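You operate a simulated robot arm through the tools that you are given. There is no shell and no other tool.

Carry out the task below with a simulated robot arm. There is one attempt and no reset: what you move stays moved.

TASK
Pour one dose of mix into the sample mould and start the cure.
Fine: swing the mould arm back over its drip tray, slide the lid shut and clamp it before you press CURE; spill nothing. Where these are worked on the way, their far stop is far enough and under half their travel is too little: mould arm.

It is judged by the outcome, as a careful person would: the job done as asked, and still so three seconds after it is handed in. It fails if anything else is knocked over, pushed out of place, dropped, spilled or broken. Lids that push on must go on centred and level and be pressed home; caps that screw on are set level and turned clockwise until they are tight.

THE ROBOT
A 5-joint arm with a two-finger parallel gripper, fixed in place. Base frame: the origin is at the foot of the arm, x ahead of it, y to its left, z up. Readings come in cm, degrees, newtons and seconds.
With the tool pointing down near the work surface it reaches from about 26 to 68 cm from the base axis. Its first joint turns from -66.0 to 66.0 degrees. The tool tilts only in the upright plane through the base axis and itself; it spins freely about its own axis. Payload 2.9 kg.
The tool frame sits at the grasp point between the pads (the TCP): z along the fingers, y along the line on which they close. The tips reach 3 cm beyond it. Largest opening 11 cm; finger width 2, thickness 1; the body of the gripper, 4.8 by 11.2 cm, starts 5.5 cm behind the TCP.
Orientation is told as [roll, pitch, yaw] about the base's x, y, z axes, in that order, counted from this pose: with the fingers straight down and closing along the base's y, the tool's x points along the base's -x, its y along +y and its z along -z.

THE INTERFACE
- The arm moves only by the tool arm_command. Its arguments are lists of equal length, an entry for each row: "fingers": the gripper command, from -1 (fully open) to 1 (shut), values between in proportion; "translation": the shift along the tool's x, y, z in cm, a list of three; "rotation": the turn, a rotation vector about the tool's x, y, z in rad, a list of three. In form: {"fingers": [fingers, ...], "translation": [[dx, dy, dz], ...], "rotation": [[rx, ry, rz], ...]}. A call has 1 to 20 rows; each row shifts and turns the commanded pose from where the row before left it, along the tool's axes as they then stand. Rows are played at 5 a second. More than 5 cm and 8.6 degrees between two rows, or a gripper value outside its range, and nothing of the call is played. A pose out of reach is approached as far as the arm can. The call stops where the force on the tool passes 70 N (or 10 N more than at its start, if that is more) or the arm is blocked; 0.2 s more then pass. The fingers move at their own pace (about 10.8 cm/s each) and stop on an object; they squeeze with about 43 N. The grip force told is the motor's: it shows also when the fingers shut on nothing. Time passes only in rows, and 0.2 s behind the last, so rows that do not move let the fingers close. It gives the time, the measured TCP pose, the force on the tool (base axes), the opening and the grip force at its end, in the units of the frame above (readings bear some noise), with the torque about the TCP (base axes, N m) and any sound that the robot's microphone picked up, and new pictures: "show" is both (left out), scene, wrist or none.
- Cameras (640 x 400 px; columns grow to the right, rows downward): "scene" is fixed at [3.7, -46.1, 59.18]; the picture's right is [0.72, -0.69, 0.00], its down [-0.48, -0.50, -0.73] and it looks along [0.50, 0.52, -0.69] (base axes); focal length 290 px, centre (320, 200). "wrist" rides on the gripper at [7.2, 1.7, -10.3] in the tool frame; the picture's right is [-0.23, 0.97, 0.00], its down [-0.76, -0.18, -0.62] and it looks along [-0.61, -0.14, 0.78] (tool axes); focal length 222 px, centre (320, 200). There is no depth. A picture from a camera that has moved, and an enlarged one, comes with that camera's place and axes in the base frame and with its lens.
- close_up(camera, box): a new picture of the part [left, top, right, bottom] of that camera's present view, enlarged. No time passes.
- close_job(): hands the job in; it is judged then, once.

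Nothing tells you positions but the pictures and the camera data. Unless the task says otherwise, let go and move clear before handing in.

The tools are called after "Call:" as name(argument=value, ...) on one line, values as JSON. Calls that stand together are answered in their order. arm_command: Moves the arm, as the interface text tells. Its arguments: {"type":"object","properties":{"fingers":{"type":"array","items":{"type":"number"}},"translation":{"type":"array","items":{"type":"array","items":{"type":"number"}}},"rotation":{"type":"array","items":{"type":"array","items":{"type":"number"}}},"show":{"type":"string","enum":["both","scene","wrist","none"]}},"required":["fingers","translation","rotation"]} The other tools are called the same way: close_up (camera, box) takes an enlarged picture of a part of a camera's view; close_job () hands the job in.

At the start:

```text
time: 0.0
tcp_pos: [37.47, -26.41, 36.47]
tcp_rot: [0.0, 0.0, 0.0]
wrist_force: [0.8, 0.8, 0.2]
ft_torque: [0.0, 0.02, -0.02]
opening: 11.01
grip_force: 0.1
```

scene: 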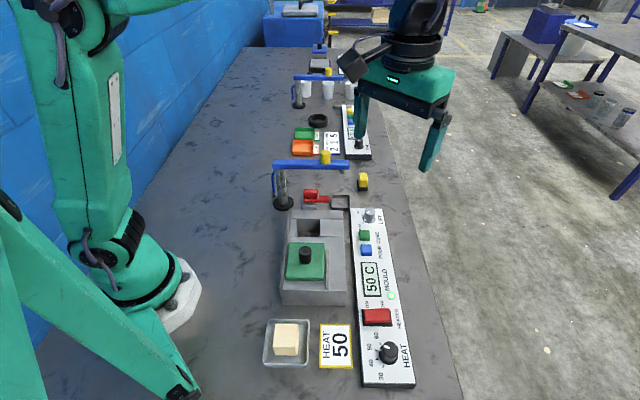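
wrist: 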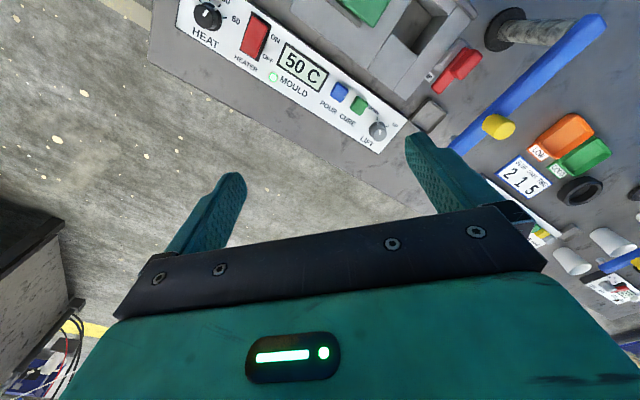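

I see a bench with a mould station: a grey box with a sliding green lid, a panel with HEAT/HEATER/POUR/CURE/LIFT, and a blue swing arm on a post. I'll look closer before moving.

Call:
close_up(camera="scene", box=[240, 140, 440, 265])

Call:
close_up(camera="scene", box=[240, 265, 440, 390])

Call:
close_up(camera="scene", box=[260, 40, 400, 165])

Call:
close_up(camera="wrist", box=[320, 0, 640, 200])

```text
3.20 times, centred on (340, 202) of scene
camera zoom: at [3.7, -46.1, 59.18], right [0.72, -0.69, 0.0], down [-0.48, -0.5, -0.73], along [0.5, 0.52, -0.69], focal length 929 px, centre (256, 192)
```

zoom: 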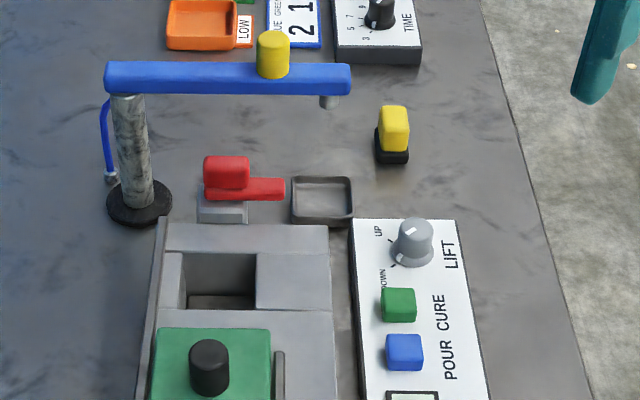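

```text
3.20 times, centred on (340, 328) of scene
camera zoom: at [3.7, -46.1, 59.18], right [0.72, -0.69, 0.0], down [-0.48, -0.5, -0.73], along [0.5, 0.52, -0.69], focal length 929 px, centre (256, -208)
```

zoom: 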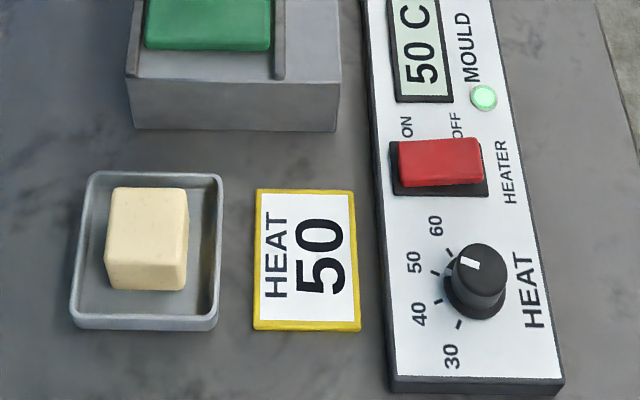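

```text
3.20 times, centred on (330, 102) of scene
camera zoom: at [3.7, -46.1, 59.18], right [0.72, -0.69, 0.0], down [-0.48, -0.5, -0.73], along [0.5, 0.52, -0.69], focal length 929 px, centre (288, 512)
```

zoom: 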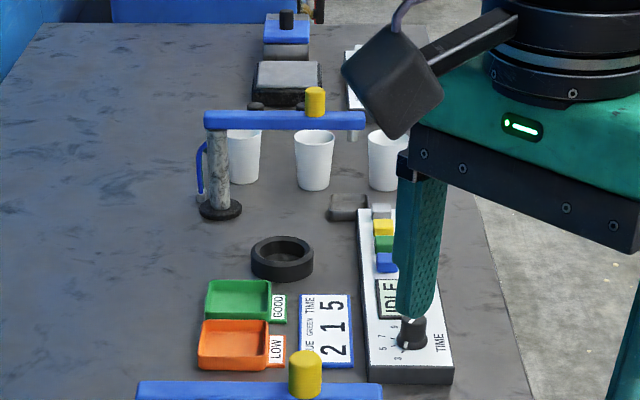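

```text
2.00 times, centred on (480, 100) of wrist
camera zoom: at [30.22, -24.74, 46.86], right [0.23, 0.97, 0.0], down [0.76, -0.18, 0.62], along [0.61, -0.14, -0.78], focal length 444 px, centre (0, 400)
```

zoom: 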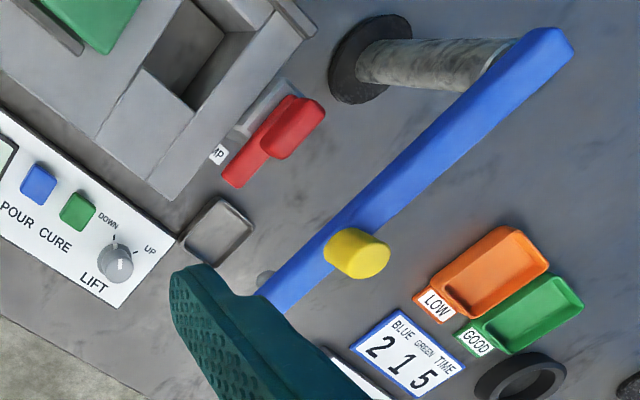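

The mould arm looks parked over the drip tray near (49.5,-7), and its post is near (37.6,4.5). I'll check the panel state from the wrist camera before planning the swing.

Call:
close_up(camera="wrist", box=[300, 60, 460, 160])

Call:
close_up(camera="wrist", box=[160, 0, 320, 100])

Call:
close_up(camera="wrist", box=[380, 0, 540, 100])

Call:
close_up(camera="scene", box=[270, 180, 390, 255])

Call:
close_up(camera="scene", box=[340, 290, 440, 390])

```text
4.00 times, centred on (380, 110) of wrist
camera zoom: at [30.22, -24.74, 46.86], right [0.23, 0.97, 0.0], down [0.76, -0.18, 0.62], along [0.61, -0.14, -0.78], focal length 888 px, centre (80, 560)
```

zoom: 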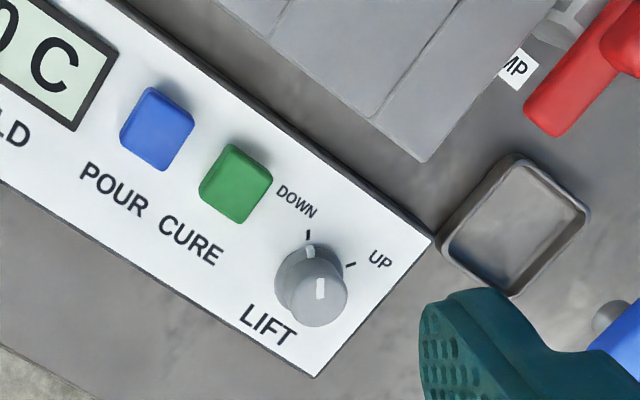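

```text
4.00 times, centred on (240, 50) of wrist
camera zoom: at [30.22, -24.74, 46.86], right [0.23, 0.97, 0.0], down [0.76, -0.18, 0.62], along [0.61, -0.14, -0.78], focal length 888 px, centre (640, 800)
```

zoom: 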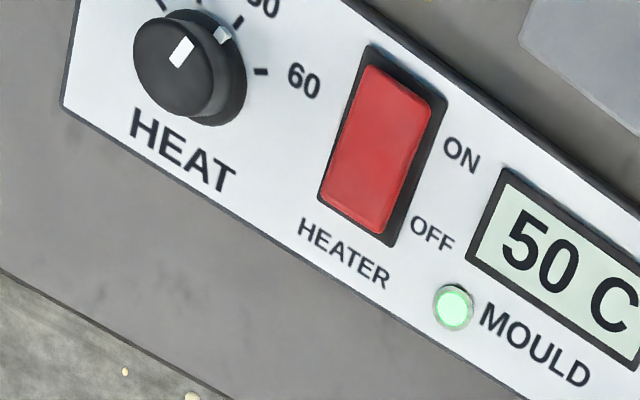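

```text
4.00 times, centred on (460, 50) of wrist
camera zoom: at [30.22, -24.74, 46.86], right [0.23, 0.97, 0.0], down [0.76, -0.18, 0.62], along [0.61, -0.14, -0.78], focal length 888 px, centre (-240, 800)
```

zoom: 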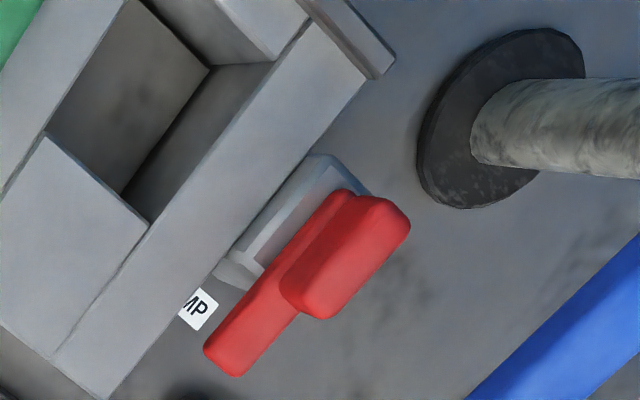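

```text
5.33 times, centred on (330, 218) of scene
camera zoom: at [3.7, -46.1, 59.18], right [0.72, -0.69, 0.0], down [-0.48, -0.5, -0.73], along [0.5, 0.52, -0.69], focal length 1549 px, centre (267, 107)
```

zoom: 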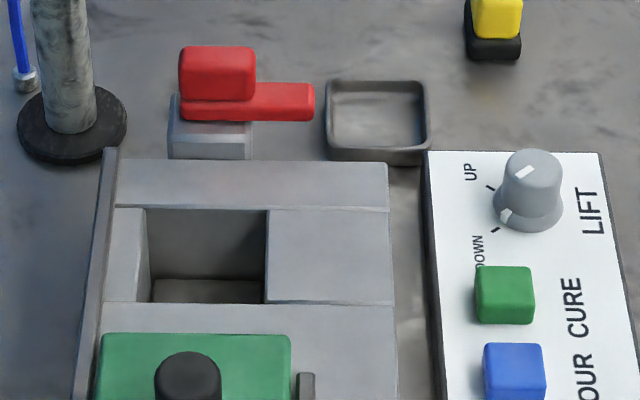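

```text
4.00 times, centred on (390, 340) of scene
camera zoom: at [3.7, -46.1, 59.18], right [0.72, -0.69, 0.0], down [-0.48, -0.5, -0.73], along [0.5, 0.52, -0.69], focal length 1162 px, centre (40, -360)
```

zoom: 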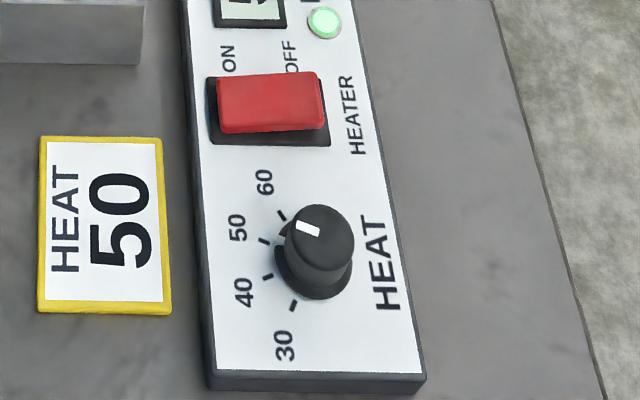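

The HEAT knob is at 50, the heater is on, the mould light is green and reads 50 C, and the LIFT knob points to DOWN. I'll move the wrist camera over the mould to see the clamp, lid and cavity.

Call:
arm_command(fingers=[-1, -1, -1, -1, -1, -1], translation=[[1.6, 3.9, 1.7], [1.6, 3.9, 1.7], [1.6, 3.9, 1.7], [1.6, 3.9, 1.7], [1.6, 3.9, 1.7], [1.5, 3.9, 1.7]], rotation=[[0, 0, 0], [0, 0, 0], [0, 0, 0], [0, 0, 0], [0, 0, 0], [0, 0, 0]])

```text
time: 1.4
tcp_pos: [27.96, -3.14, 26.28]
tcp_rot: [0.0, 0.1, 0.0]
wrist_force: [-0.3, 0.7, -0.4]
ft_torque: [-0.02, -0.01, -0.01]
opening: 11.01
grip_force: 0.1
camera wrist: at [20.7, -1.6, 36.69], right [0.23, 0.97, 0.0], down [0.76, -0.18, 0.62], along [0.61, -0.14, -0.78], focal length 222 px, centre (320, 200)
```

scene: 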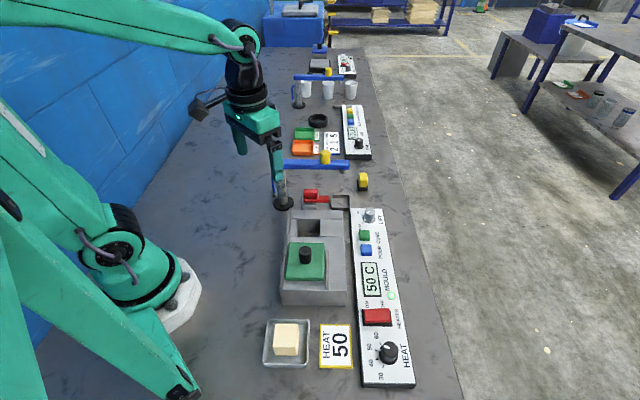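
wrist: 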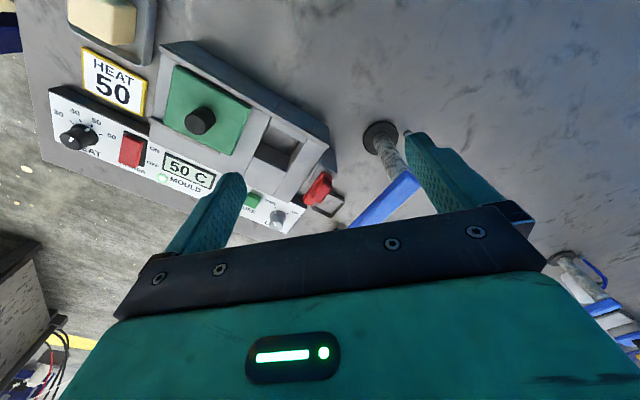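

The wrist camera sees best almost straight below itself, so I'll move ahead 18 cm at the same height to see the clamp and mould from above.

Call:
arm_command(fingers=[-1, -1, -1, -1, -1], translation=[[-3.6, -0.8, -0.4], [-3.6, -0.8, -0.4], [-3.6, -0.8, -0.4], [-3.6, -0.8, -0.4], [-3.6, -0.8, -0.4]], rotation=[[0, 0, 0], [0, 0, 0], [0, 0, 0], [0, 0, 0], [0, 0, 0]], show="wrist")

Call:
close_up(camera="wrist", box=[200, 0, 440, 150])

```text
time: 2.6
tcp_pos: [46.01, -7.08, 28.36]
tcp_rot: [-0.1, 0.0, 0.0]
wrist_force: [0.1, 0.0, -0.3]
ft_torque: [0.01, -0.02, 0.0]
opening: 10.99
grip_force: 0.0
camera wrist: at [38.76, -5.41, 38.67], right [0.23, 0.97, 0.0], down [0.76, -0.18, 0.62], along [0.61, -0.14, -0.78], focal length 222 px, centre (320, 200)
```

wrist: 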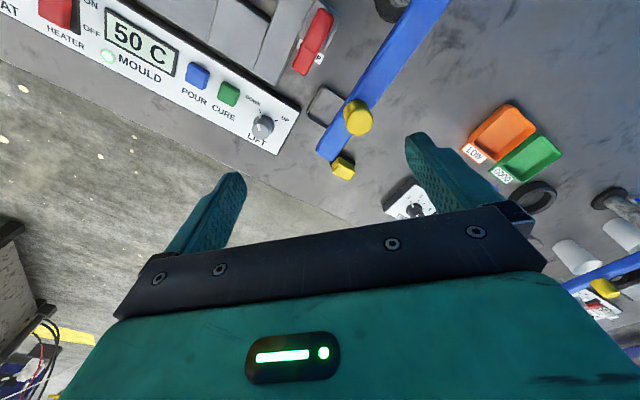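

```text
2.67 times, centred on (320, 75) of wrist
camera zoom: at [38.76, -5.41, 38.67], right [0.23, 0.97, 0.0], down [0.76, -0.18, 0.62], along [0.61, -0.14, -0.78], focal length 592 px, centre (320, 533)
```

zoom: 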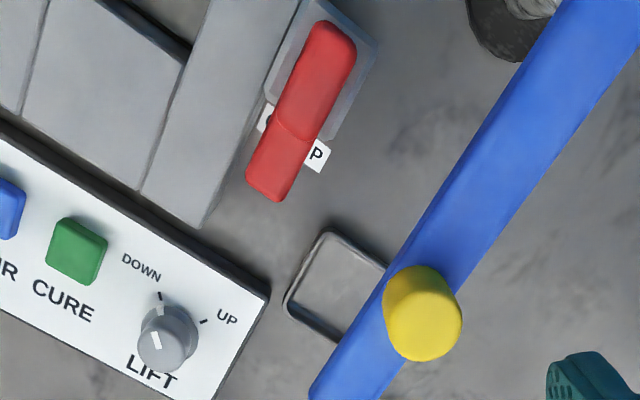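

The box top is about 6.2 cm high with the cavity near (33.5,-11). The arm's yellow knob is near (46.7,-3.5) with its top at z≈18, and the arm points about -42.5° from its post. I'll bring the gripper over the knob with its closing axis across the arm.

Call:
arm_command(fingers=[-1, -1, -1, -0.5, -0.2, -0.1, -0.1, -0.1], translation=[[-0.35, 1.8, 2], [-0.35, 1.8, 2], [0, 0, 0], [0, 0, 0], [0, 0, 0], [0, 0, 0], [0, 0, 0], [0, 0, 0]], rotation=[[0, 0, 0], [0, 0, 0], [0, 0, 0.1483], [0, 0, 0.1483], [0, 0, 0.1483], [0, 0, 0.1483], [0, 0, 0.1483], [0, 0, 0]])

Call:
close_up(camera="scene", box=[240, 90, 440, 215])

```text
time: 4.4
tcp_pos: [46.67, -3.36, 24.33]
tcp_rot: [0.1, 0.0, -42.6]
wrist_force: [-0.8, -0.8, -0.1]
ft_torque: [0.0, -0.02, 0.02]
opening: 6.04
grip_force: 0.1
camera wrist: at [42.48, 2.7, 34.62], right [0.83, 0.56, 0.0], down [0.44, -0.65, 0.62], along [0.35, -0.52, -0.78], focal length 222 px, centre (320, 200)
```

scene: 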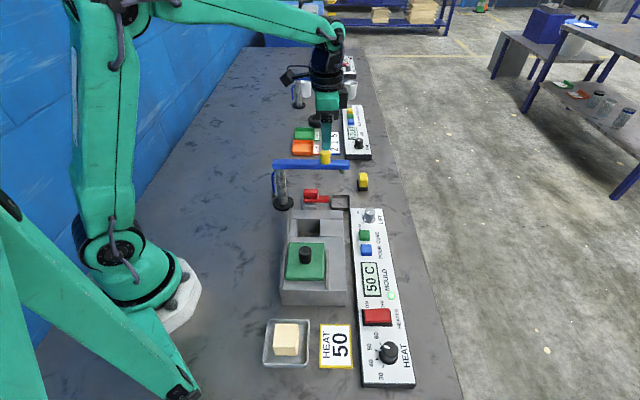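
wrist: 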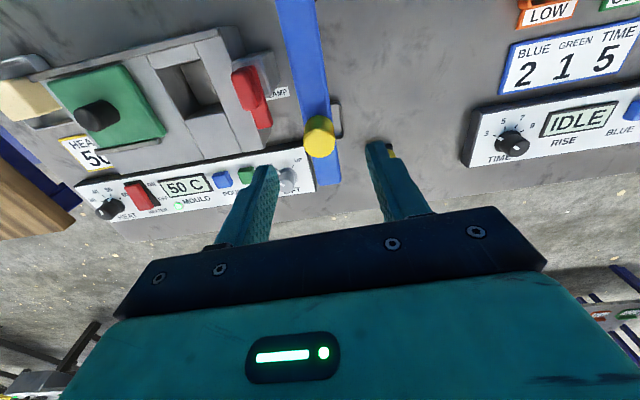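

```text
3.20 times, centred on (340, 152) of scene
camera zoom: at [3.7, -46.1, 59.18], right [0.72, -0.69, 0.0], down [-0.48, -0.5, -0.73], along [0.5, 0.52, -0.69], focal length 929 px, centre (256, 352)
```

zoom: 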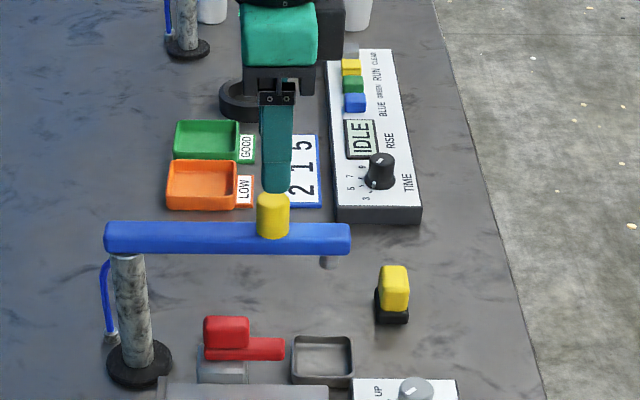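

The gripper is aligned over the knob. I'll lower it so the fingers straddle the knob, and close to a loose cage.

Call:
arm_command(fingers=[-0.1, -0.1, -0.1, 0.2, 0.4, 0.4], translation=[[0, 0, 2], [0, 0, 2], [0, 0, 1.7], [0, 0, 0], [0, 0, 0], [0, 0, 0]], rotation=[[0, 0, 0], [0, 0, 0], [0, 0, 0], [0, 0, 0], [0, 0, 0], [0, 0, 0]])

Call:
close_up(camera="wrist", box=[220, 60, 420, 185])

Call:
close_up(camera="scene", box=[260, 120, 400, 207])

```text
time: 5.8
tcp_pos: [46.81, -3.58, 18.84]
tcp_rot: [0.0, 0.0, -42.5]
wrist_force: [-0.1, 0.5, 0.5]
ft_torque: [-0.01, -0.01, -0.02]
opening: 3.3
grip_force: 0.1
camera wrist: at [42.56, 2.6, 29.13], right [0.83, 0.56, 0.0], down [0.44, -0.65, 0.62], along [0.35, -0.51, -0.78], focal length 222 px, centre (320, 200)
```

scene: 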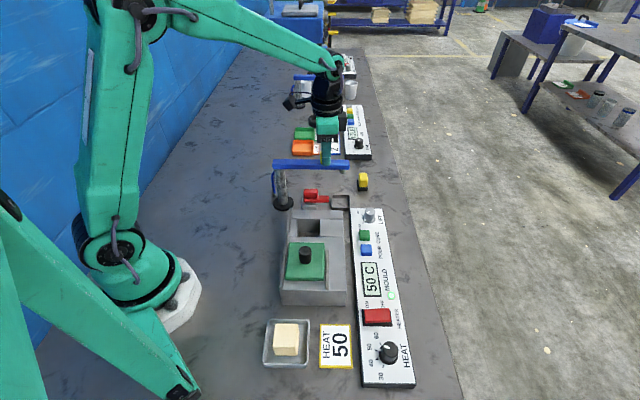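
wrist: 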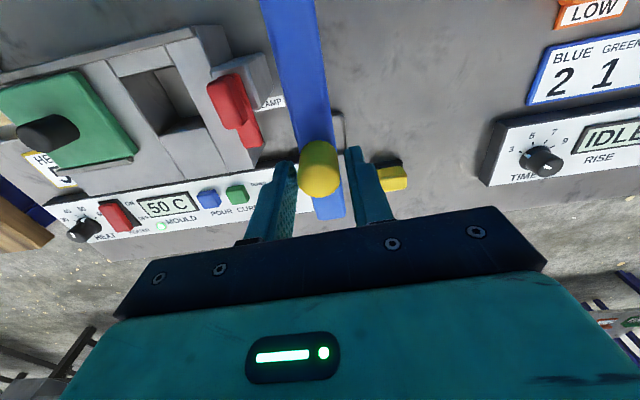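

```text
3.20 times, centred on (320, 122) of wrist
camera zoom: at [42.56, 2.6, 29.13], right [0.83, 0.56, 0.0], down [0.44, -0.65, 0.62], along [0.35, -0.51, -0.78], focal length 711 px, centre (320, 448)
```

zoom: 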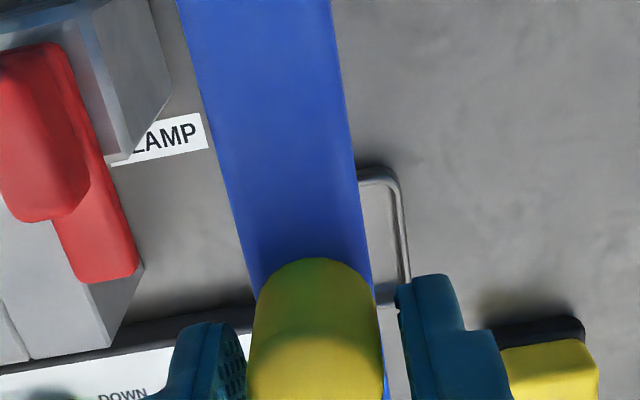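

```text
4.57 times, centred on (330, 164) of scene
camera zoom: at [3.7, -46.1, 59.18], right [0.72, -0.69, 0.0], down [-0.48, -0.5, -0.73], along [0.5, 0.52, -0.69], focal length 1328 px, centre (274, 367)
```

zoom: 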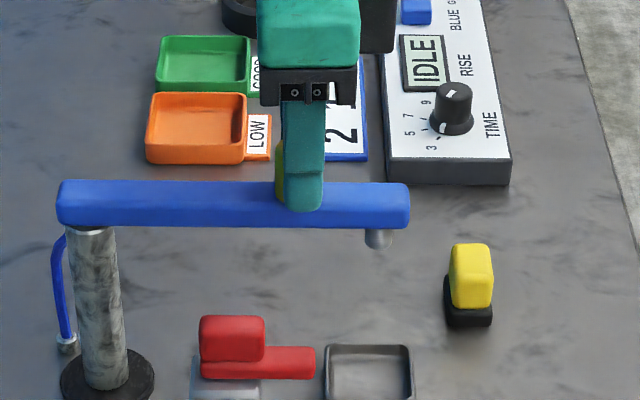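

The knob is caged between the fingers. I'll swing the arm clockwise around its post towards the mould in small arc steps.

Call:
arm_command(fingers=[0.4, 0.4, 0.4, 0.4, 0.4, 0.4, 0.4, 0.4, 0.4, 0.4], translation=[[0.018, -0.665, 0], [0.018, -0.665, 0], [0.018, -0.665, 0], [0.018, -0.665, 0], [0.018, -0.665, 0], [0.018, -0.665, 0], [0.018, -0.665, 0], [0.018, -0.665, 0], [0.018, -0.665, 0], [0.018, -0.665, 0]], rotation=[[0, 0, 0.0545], [0, 0, 0.0545], [0, 0, 0.0545], [0, 0, 0.0545], [0, 0, 0.0545], [0, 0, 0.0545], [0, 0, 0.0545], [0, 0, 0.0545], [0, 0, 0.0545], [0, 0, 0.0545]])

Call:
close_up(camera="scene", box=[240, 120, 400, 220])

```text
time: 8.0
tcp_pos: [41.05, -6.91, 18.46]
tcp_rot: [0.0, 0.0, -73.8]
wrist_force: [0.2, 0.0, 0.8]
ft_torque: [0.0, -0.02, -0.02]
opening: 3.3
grip_force: 0.1
camera wrist: at [40.7, 0.59, 28.98], right [1.0, 0.05, 0.0], down [0.04, -0.78, 0.62], along [0.03, -0.62, -0.78], focal length 222 px, centre (320, 200)
```

scene: 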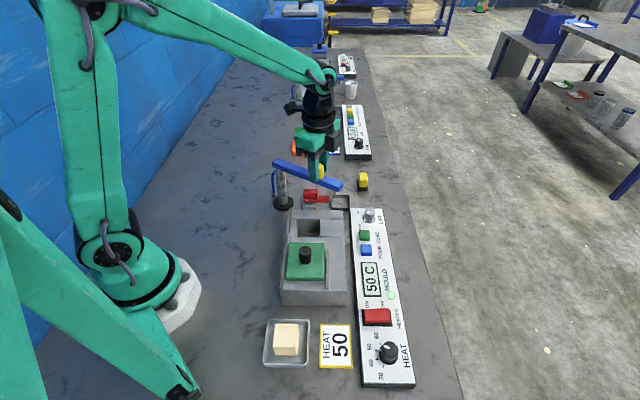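
wrist: 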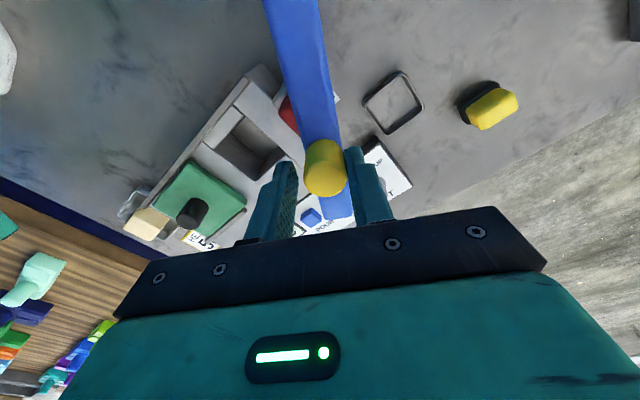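

```text
4.00 times, centred on (320, 170) of scene
camera zoom: at [3.7, -46.1, 59.18], right [0.72, -0.69, 0.0], down [-0.48, -0.5, -0.73], along [0.5, 0.52, -0.69], focal length 1162 px, centre (320, 320)
```

zoom: 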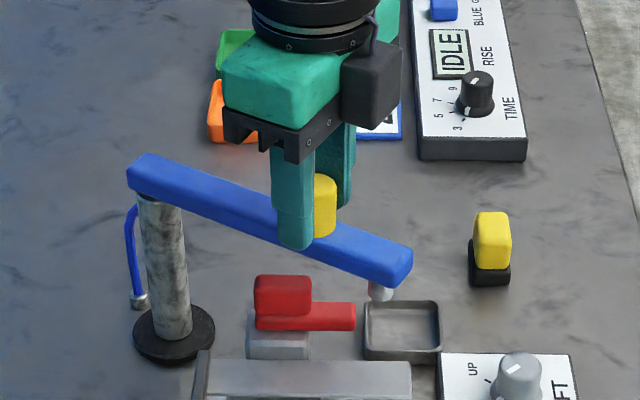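

The arm follows smoothly with no force building up. I'll continue the swing.

Call:
arm_command(fingers=[0.4, 0.4, 0.4, 0.4, 0.4, 0.4, 0.4, 0.4, 0.4], translation=[[0.018, -0.665, 0], [0.018, -0.665, 0], [0.018, -0.665, 0], [0.018, -0.665, 0], [0.018, -0.665, 0], [0.018, -0.665, 0], [0.018, -0.665, 0], [0.018, -0.665, 0], [0.018, -0.665, 0]], rotation=[[0, 0, 0.0545], [0, 0, 0.0545], [0, 0, 0.0545], [0, 0, 0.0545], [0, 0, 0.0545], [0, 0, 0.0545], [0, 0, 0.0545], [0, 0, 0.0545], [0, 0, 0.0545]])

Call:
close_up(camera="scene", box=[240, 140, 400, 240])

Call:
close_up(camera="wrist", box=[220, 60, 420, 185])

```text
time: 10.0
tcp_pos: [35.02, -7.22, 18.77]
tcp_rot: [0.0, 0.0, -101.9]
wrist_force: [-0.5, -0.5, 0.0]
ft_torque: [0.04, 0.02, -0.02]
opening: 3.28
grip_force: 0.1
camera wrist: at [38.2, -0.47, 29.11], right [0.91, -0.42, 0.0], down [-0.33, -0.71, 0.62], along [-0.26, -0.56, -0.78], focal length 222 px, centre (320, 200)
```

scene: 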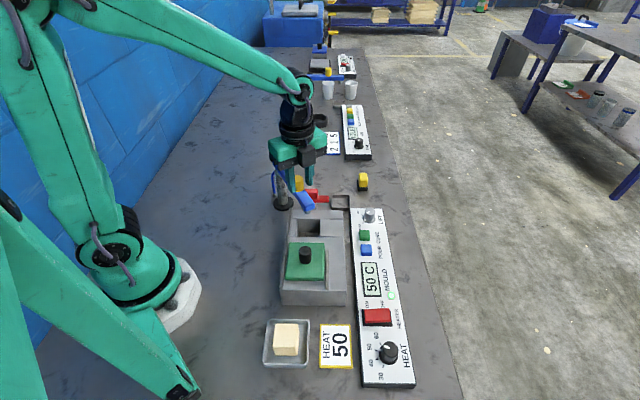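
wrist: 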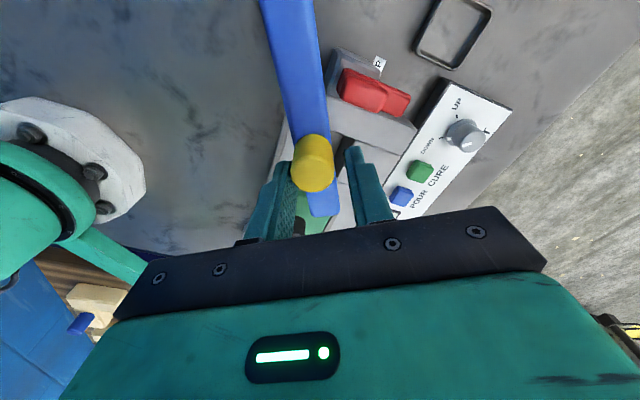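

```text
4.00 times, centred on (320, 190) of scene
camera zoom: at [3.7, -46.1, 59.18], right [0.72, -0.69, 0.0], down [-0.48, -0.5, -0.73], along [0.5, 0.52, -0.69], focal length 1162 px, centre (320, 240)
```

zoom: 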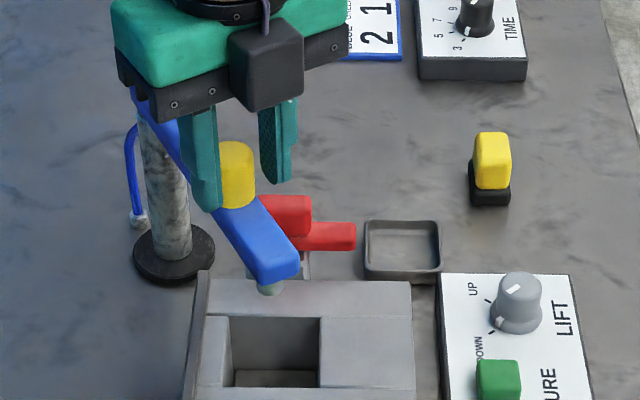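

```text
3.20 times, centred on (320, 122) of wrist
camera zoom: at [38.2, -0.47, 29.11], right [0.91, -0.42, 0.0], down [-0.33, -0.71, 0.62], along [-0.26, -0.56, -0.78], focal length 711 px, centre (320, 448)
```

zoom: 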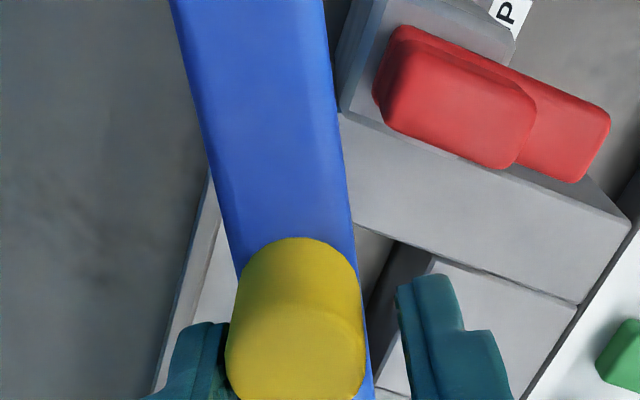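

The nozzle now appears to be right over the cavity, at arm angle about -105.7°. I'll nudge a little further to feel for the far stop.

Call:
arm_command(fingers=[0.4, 0.4, 0.4, 0.4], translation=[[0.008, -0.43, 0], [0.008, -0.43, 0], [0, 0, 0], [0, 0, 0]], rotation=[[0, 0, 0.035], [0, 0, 0.035], [0, 0, 0], [0, 0, 0]])

Call:
close_up(camera="wrist", box=[220, 60, 420, 185])

Call:
close_up(camera="scene", box=[240, 140, 400, 240])

```text
time: 11.0
tcp_pos: [34.17, -6.92, 18.72]
tcp_rot: [0.1, 0.0, -105.8]
wrist_force: [3.6, -0.2, -0.3]
ft_torque: [0.07, -0.01, -0.05]
opening: 3.49
grip_force: 2.2
camera wrist: at [37.85, -0.48, 29.08], right [0.88, -0.48, 0.0], down [-0.38, -0.68, 0.62], along [-0.3, -0.55, -0.78], focal length 222 px, centre (320, 200)
```

scene: 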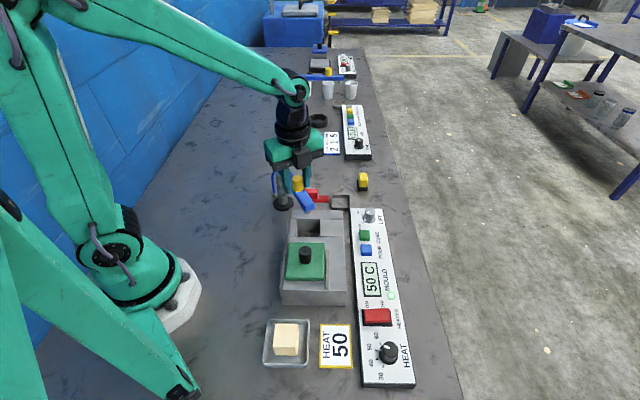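
wrist: 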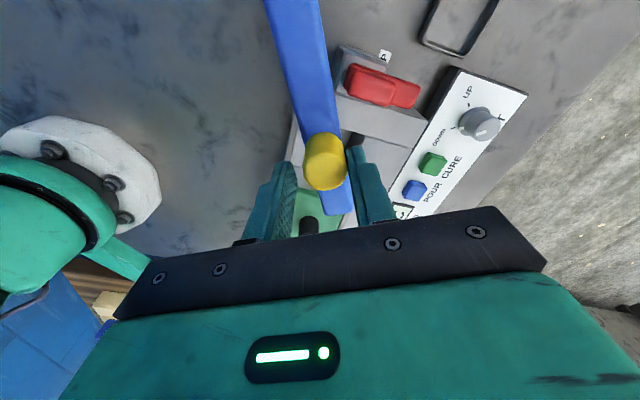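

```text
3.20 times, centred on (320, 122) of wrist
camera zoom: at [37.85, -0.48, 29.08], right [0.88, -0.48, 0.0], down [-0.38, -0.68, 0.62], along [-0.3, -0.55, -0.78], focal length 711 px, centre (320, 448)
```

zoom: 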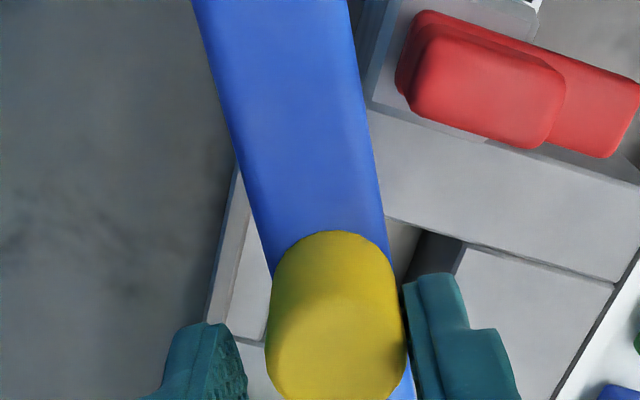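

```text
4.00 times, centred on (320, 190) of scene
camera zoom: at [3.7, -46.1, 59.18], right [0.72, -0.69, 0.0], down [-0.48, -0.5, -0.73], along [0.5, 0.52, -0.69], focal length 1162 px, centre (320, 240)
```

zoom: 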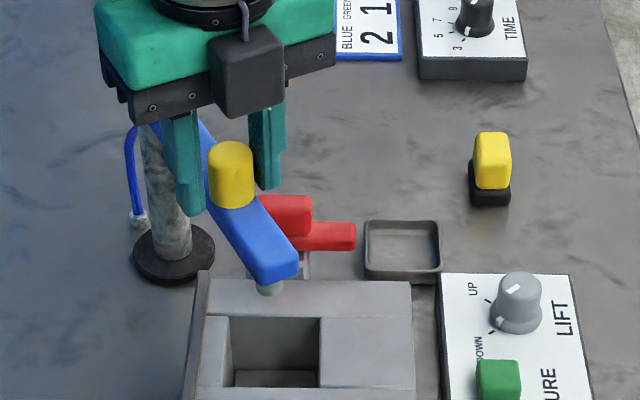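

The arm rests firmly at its far stop, since it pushed back without moving. I'll back off, rise and move above the POUR button near (40.6,-23.4), top z≈3.

Call:
arm_command(fingers=[0.4, 0.4, 0.4, 0.4, 0.7, 1, 1, 1, 1], translation=[[0, 0.35, 0], [0, 0, -3], [0, 0, -3], [0, 0, -3], [-3.52, 2.63, 0], [-3.52, 2.63, 0], [-3.52, 2.63, 0], [-3.52, 2.63, 0], [0, 0, 0]], rotation=[[0, 0, 0], [0, 0, 0], [0, 0, 0], [0, 0, 0], [0, 0, 0], [0, 0, 0], [0, 0, 0], [0, 0, 0], [0, 0, 0]])

Call:
close_up(camera="scene", box=[240, 150, 440, 275])

```text
time: 13.0
tcp_pos: [40.7, -23.43, 27.42]
tcp_rot: [0.0, 0.0, -105.8]
wrist_force: [-0.7, -0.2, -0.2]
ft_torque: [-0.01, 0.03, 0.04]
opening: 0.01
grip_force: 37.9
camera wrist: at [44.27, -16.86, 37.79], right [0.88, -0.48, 0.0], down [-0.38, -0.68, 0.62], along [-0.3, -0.55, -0.78], focal length 222 px, centre (320, 200)
```

scene: 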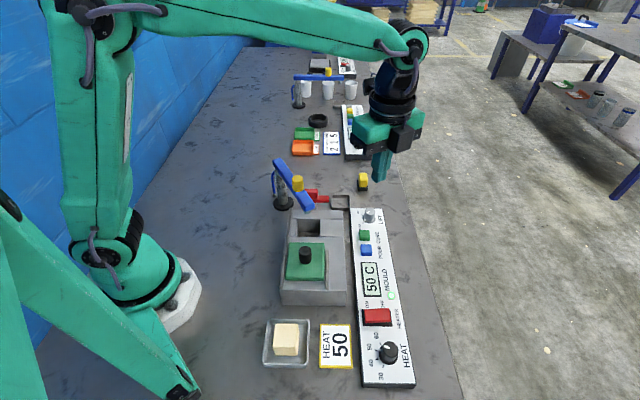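
wrist: 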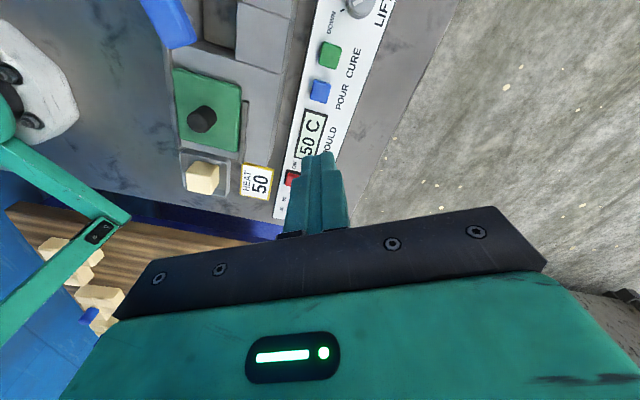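

```text
3.20 times, centred on (340, 212) of scene
camera zoom: at [3.7, -46.1, 59.18], right [0.72, -0.69, 0.0], down [-0.48, -0.5, -0.73], along [0.5, 0.52, -0.69], focal length 929 px, centre (256, 160)
```

zoom: 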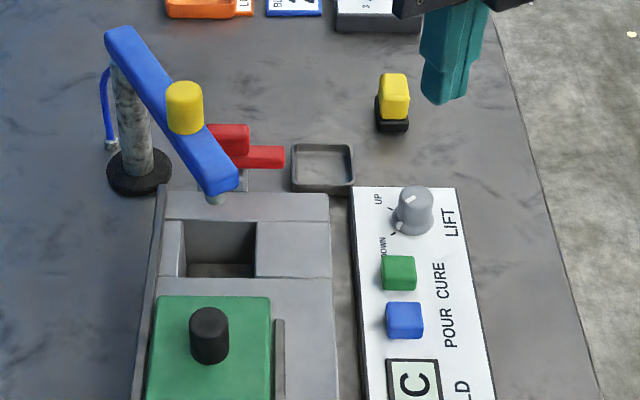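

POUR checks out at (40.6,-23.5) from both views. I'll descend to just above it.

Call:
arm_command(fingers=[1, 1, 1, 1, 1, 1, 1], translation=[[0, 0, 4], [0, 0, 4], [0, 0, 4], [0, 0, 4], [0, 0, 2], [0, 0, 1.5], [0, 0, 0]], rotation=[[0, 0, 0], [0, 0, 0], [0, 0, 0], [0, 0, 0], [0, 0, 0], [0, 0, 0], [0, 0, 0]])

Call:
close_up(camera="scene", box=[300, 190, 440, 277])

Call:
close_up(camera="wrist", box=[220, 60, 420, 185])

```text
time: 14.6
tcp_pos: [40.81, -23.34, 8.24]
tcp_rot: [0.0, 0.0, -105.8]
wrist_force: [-0.1, 0.3, 0.8]
ft_torque: [0.02, -0.03, -0.01]
opening: 0.0
grip_force: 38.0
camera wrist: at [44.46, -16.9, 18.6], right [0.88, -0.48, 0.0], down [-0.38, -0.68, 0.62], along [-0.3, -0.55, -0.78], focal length 222 px, centre (320, 200)
```

scene: 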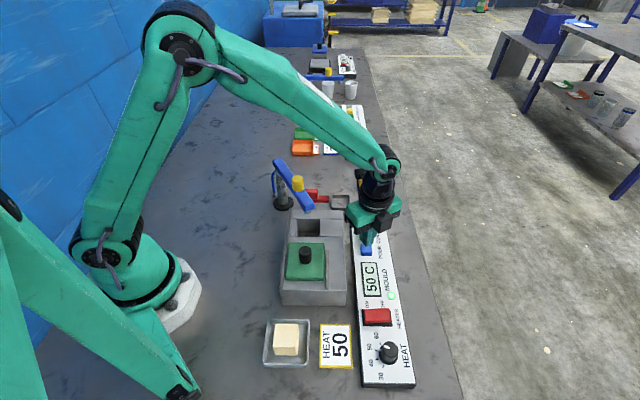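
wrist: 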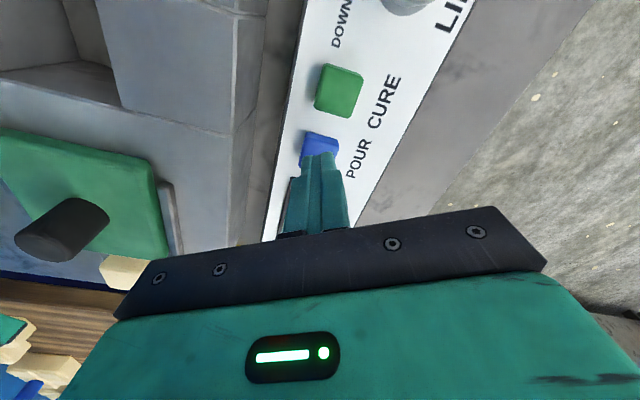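

```text
4.57 times, centred on (370, 234) of scene
camera zoom: at [3.7, -46.1, 59.18], right [0.72, -0.69, 0.0], down [-0.48, -0.5, -0.73], along [0.5, 0.52, -0.69], focal length 1328 px, centre (91, 47)
```

zoom: 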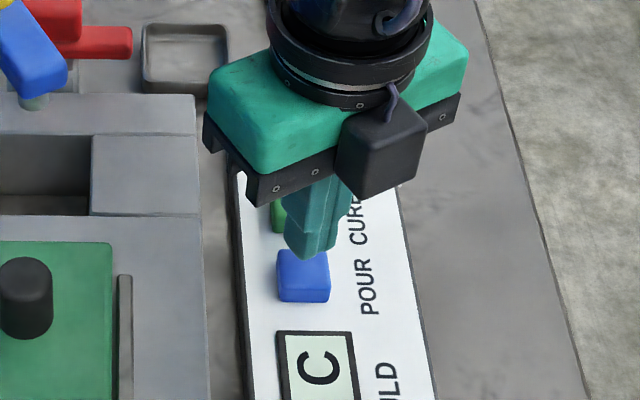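

```text
3.20 times, centred on (320, 122) of wrist
camera zoom: at [44.46, -16.9, 18.6], right [0.88, -0.48, 0.0], down [-0.38, -0.68, 0.62], along [-0.3, -0.55, -0.78], focal length 711 px, centre (320, 448)
```

zoom: 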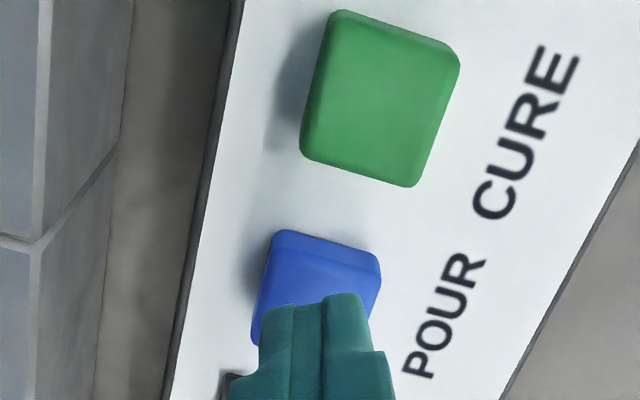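

Aligned within a couple of mm. I'll lower gently onto the POUR button and watch the force.

Call:
arm_command(fingers=[1, 1, 1, 1], translation=[[-0.23, -0.09, 1.4], [0, 0, 0.4], [0, 0, 0.2], [0, 0, 0.2]], rotation=[[0, 0, 0], [0, 0, 0], [0, 0, 0], [0, 0, 0]], show="scene")

```text
time: 15.6
tcp_pos: [40.85, -23.69, 6.06]
tcp_rot: [0.0, 0.0, -105.7]
wrist_force: [-1.9, 9.9, 19.4]
ft_torque: [0.26, 0.07, 0.03]
opening: 0.0
grip_force: 37.9
heard: click
```

scene: 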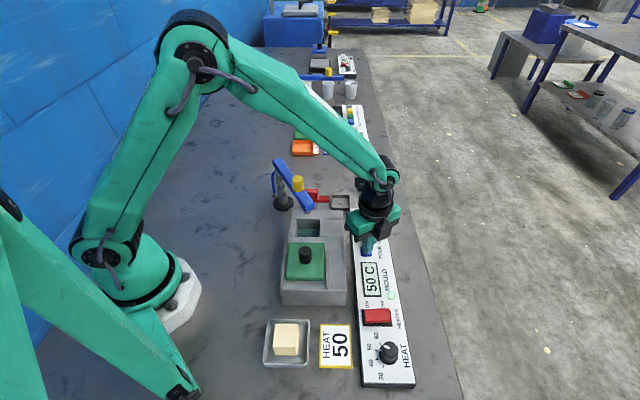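

A click was heard, and the cavity looks filled with teal mix. I'll lift straight off and look.

Call:
arm_command(fingers=[1, 1, 1, 1, 1], translation=[[0, 0, -1], [0, 0, -4], [0, 0, -4], [0, 0, 0], [0, 0, 0]], rotation=[[0, 0, 0], [0, 0, 0], [0, 0, 0], [0, 0, 0], [0, 0, 0]])

Call:
close_up(camera="scene", box=[260, 150, 400, 237])

Call:
close_up(camera="scene", box=[260, 220, 440, 332])

```text
time: 16.8
tcp_pos: [40.6, -23.56, 15.02]
tcp_rot: [0.1, 0.0, -105.7]
wrist_force: [-0.6, -0.7, -0.1]
ft_torque: [0.0, -0.03, 0.0]
opening: 0.01
grip_force: 37.3
camera wrist: at [44.33, -17.07, 25.34], right [0.88, -0.48, 0.0], down [-0.38, -0.68, 0.62], along [-0.3, -0.55, -0.78], focal length 222 px, centre (320, 200)
```

scene: 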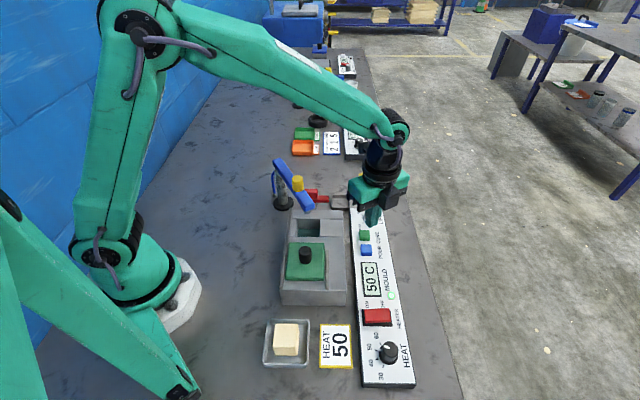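
wrist: 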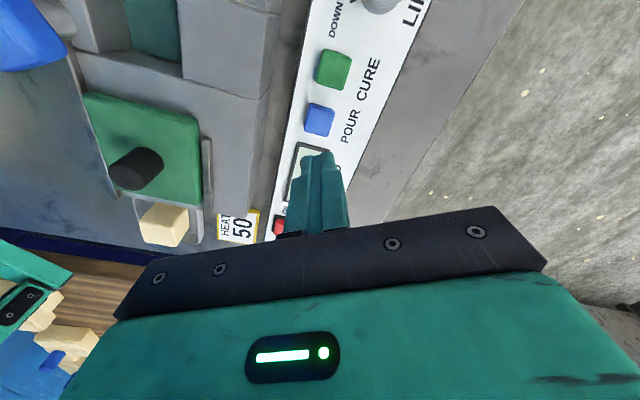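

```text
4.57 times, centred on (330, 194) of scene
camera zoom: at [3.7, -46.1, 59.18], right [0.72, -0.69, 0.0], down [-0.48, -0.5, -0.73], along [0.5, 0.52, -0.69], focal length 1328 px, centre (274, 230)
```

zoom: 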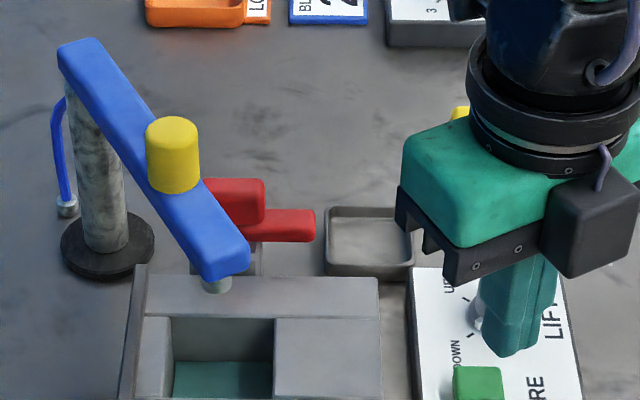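

```text
3.56 times, centred on (350, 276) of scene
camera zoom: at [3.7, -46.1, 59.18], right [0.72, -0.69, 0.0], down [-0.48, -0.5, -0.73], along [0.5, 0.52, -0.69], focal length 1033 px, centre (213, -70)
```

zoom: 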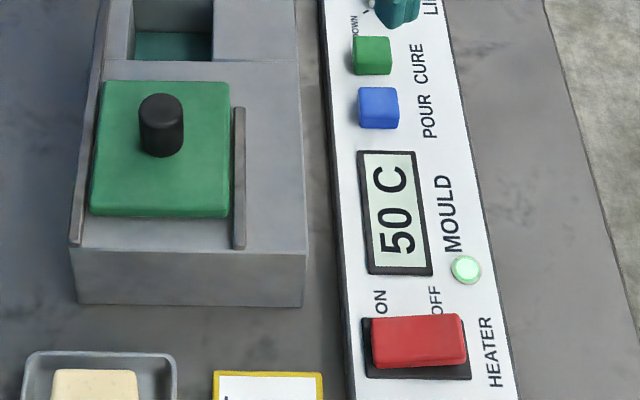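

One dose is in the mould with no splash outside. Next I'll go back above the arm's knob to swing it home.

Call:
arm_command(fingers=[1, 1, 1, 0.5, 0, -0.1, -0.1, -0.1], translation=[[0, 0, -4.1], [0, 0, -4.1], [0, 0, -4.1], [3.55, -2.59, 0], [3.55, -2.59, 0], [3.55, -2.59, 0], [3.55, -2.59, 0], [0, 0, 3]], rotation=[[0, 0, 0], [0, 0, 0], [0, 0, 0], [0, 0, 0], [0, 0, 0], [0, 0, 0], [0, 0, 0], [0, 0, 0]])

Call:
close_up(camera="wrist", box=[220, 60, 420, 185])

Call:
close_up(camera="scene", box=[260, 150, 400, 237])

```text
time: 18.6
tcp_pos: [34.45, -7.59, 24.17]
tcp_rot: [-0.1, 0.0, -105.8]
wrist_force: [-1.0, -0.1, -0.2]
ft_torque: [0.04, -0.03, 0.02]
opening: 6.05
grip_force: 0.1
camera wrist: at [38.17, -1.1, 34.67], right [0.88, -0.48, 0.0], down [-0.38, -0.68, 0.62], along [-0.3, -0.55, -0.78], focal length 222 px, centre (320, 200)
```

scene: 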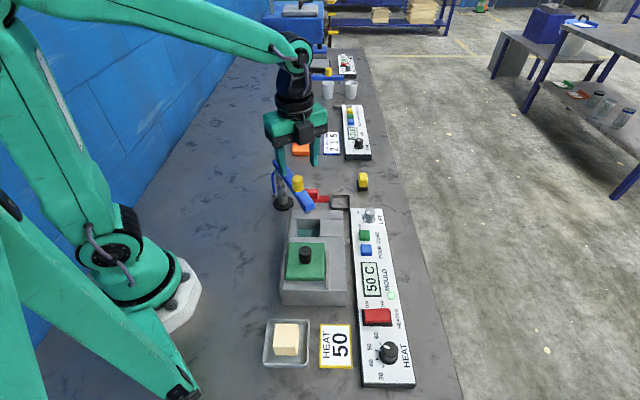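
wrist: 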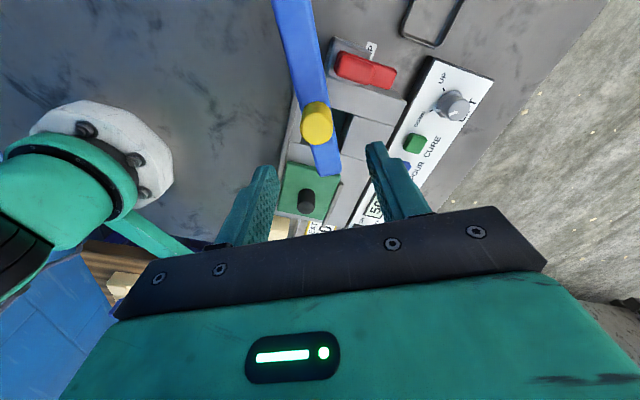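

```text
3.20 times, centred on (320, 122) of wrist
camera zoom: at [38.17, -1.1, 34.67], right [0.88, -0.48, 0.0], down [-0.38, -0.68, 0.62], along [-0.3, -0.55, -0.78], focal length 711 px, centre (320, 448)
```

zoom: 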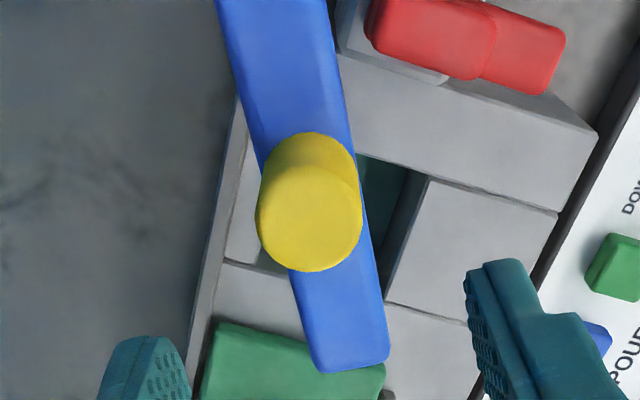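

```text
4.57 times, centred on (330, 194) of scene
camera zoom: at [3.69, -46.1, 59.18], right [0.72, -0.69, 0.0], down [-0.48, -0.5, -0.73], along [0.5, 0.52, -0.69], focal length 1328 px, centre (274, 230)
```

zoom: 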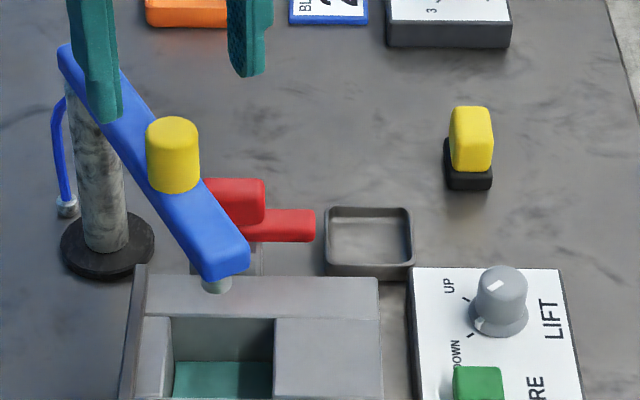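

The knob is between the open fingers and the mix level is steady. I'll lower and cage the knob again.

Call:
arm_command(fingers=[-0.1, -0.1, -0.1, 0.2, 0.4, 0.4], translation=[[0, 0, 2], [0, 0, 2], [0, 0, 1.6], [0, 0, 0], [0, 0, 0], [0, 0, 0]], rotation=[[0, 0, 0], [0, 0, 0], [0, 0, 0], [0, 0, 0], [0, 0, 0], [0, 0, 0]])

Call:
close_up(camera="wrist", box=[220, 60, 420, 185])

Call:
close_up(camera="scene", box=[260, 150, 400, 237])

```text
time: 20.0
tcp_pos: [34.46, -7.25, 18.56]
tcp_rot: [0.0, 0.0, -105.8]
wrist_force: [0.3, -0.4, -0.6]
ft_torque: [-0.02, -0.01, -0.02]
opening: 3.3
grip_force: 0.0
camera wrist: at [38.1, -0.84, 28.88], right [0.88, -0.48, 0.0], down [-0.38, -0.68, 0.62], along [-0.3, -0.55, -0.78], focal length 222 px, centre (320, 200)
```

scene: 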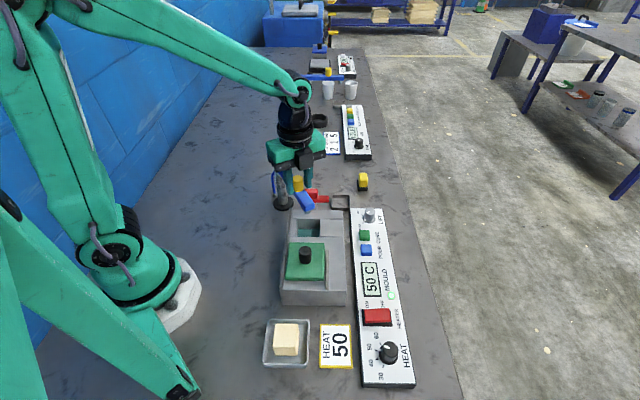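
wrist: 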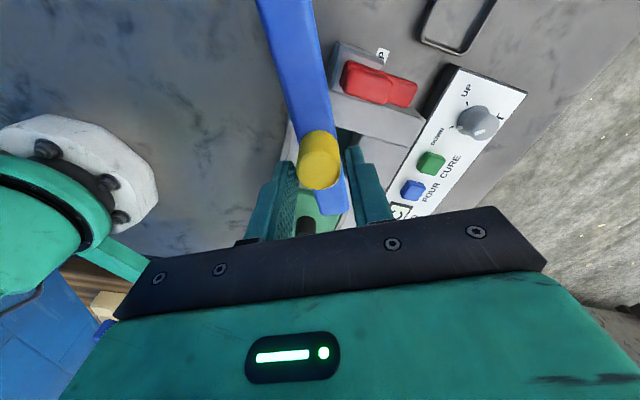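

```text
3.20 times, centred on (320, 122) of wrist
camera zoom: at [38.1, -0.84, 28.88], right [0.88, -0.48, 0.0], down [-0.38, -0.68, 0.62], along [-0.3, -0.55, -0.78], focal length 711 px, centre (320, 448)
```

zoom: 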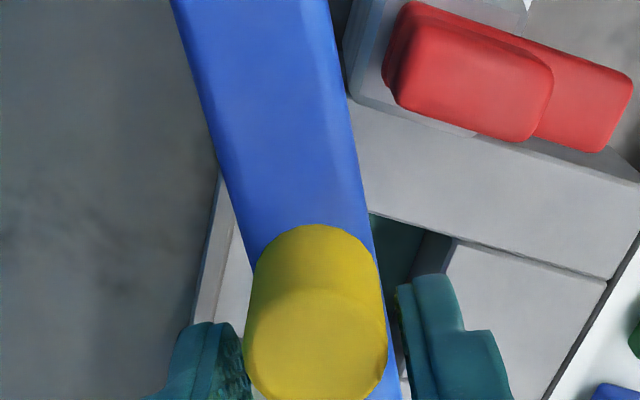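

```text
4.57 times, centred on (330, 194) of scene
camera zoom: at [3.7, -46.1, 59.18], right [0.72, -0.69, 0.0], down [-0.48, -0.5, -0.73], along [0.5, 0.52, -0.69], focal length 1328 px, centre (274, 230)
```

zoom: 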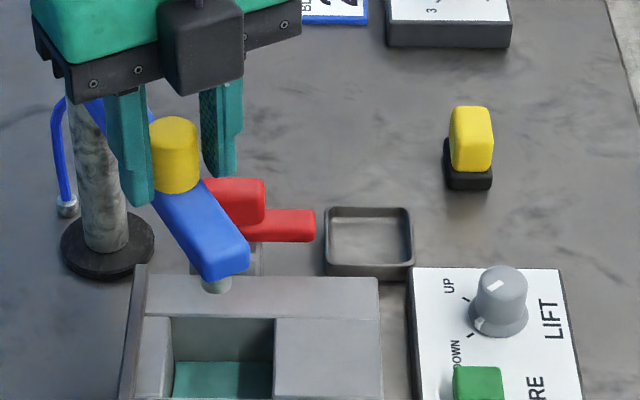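

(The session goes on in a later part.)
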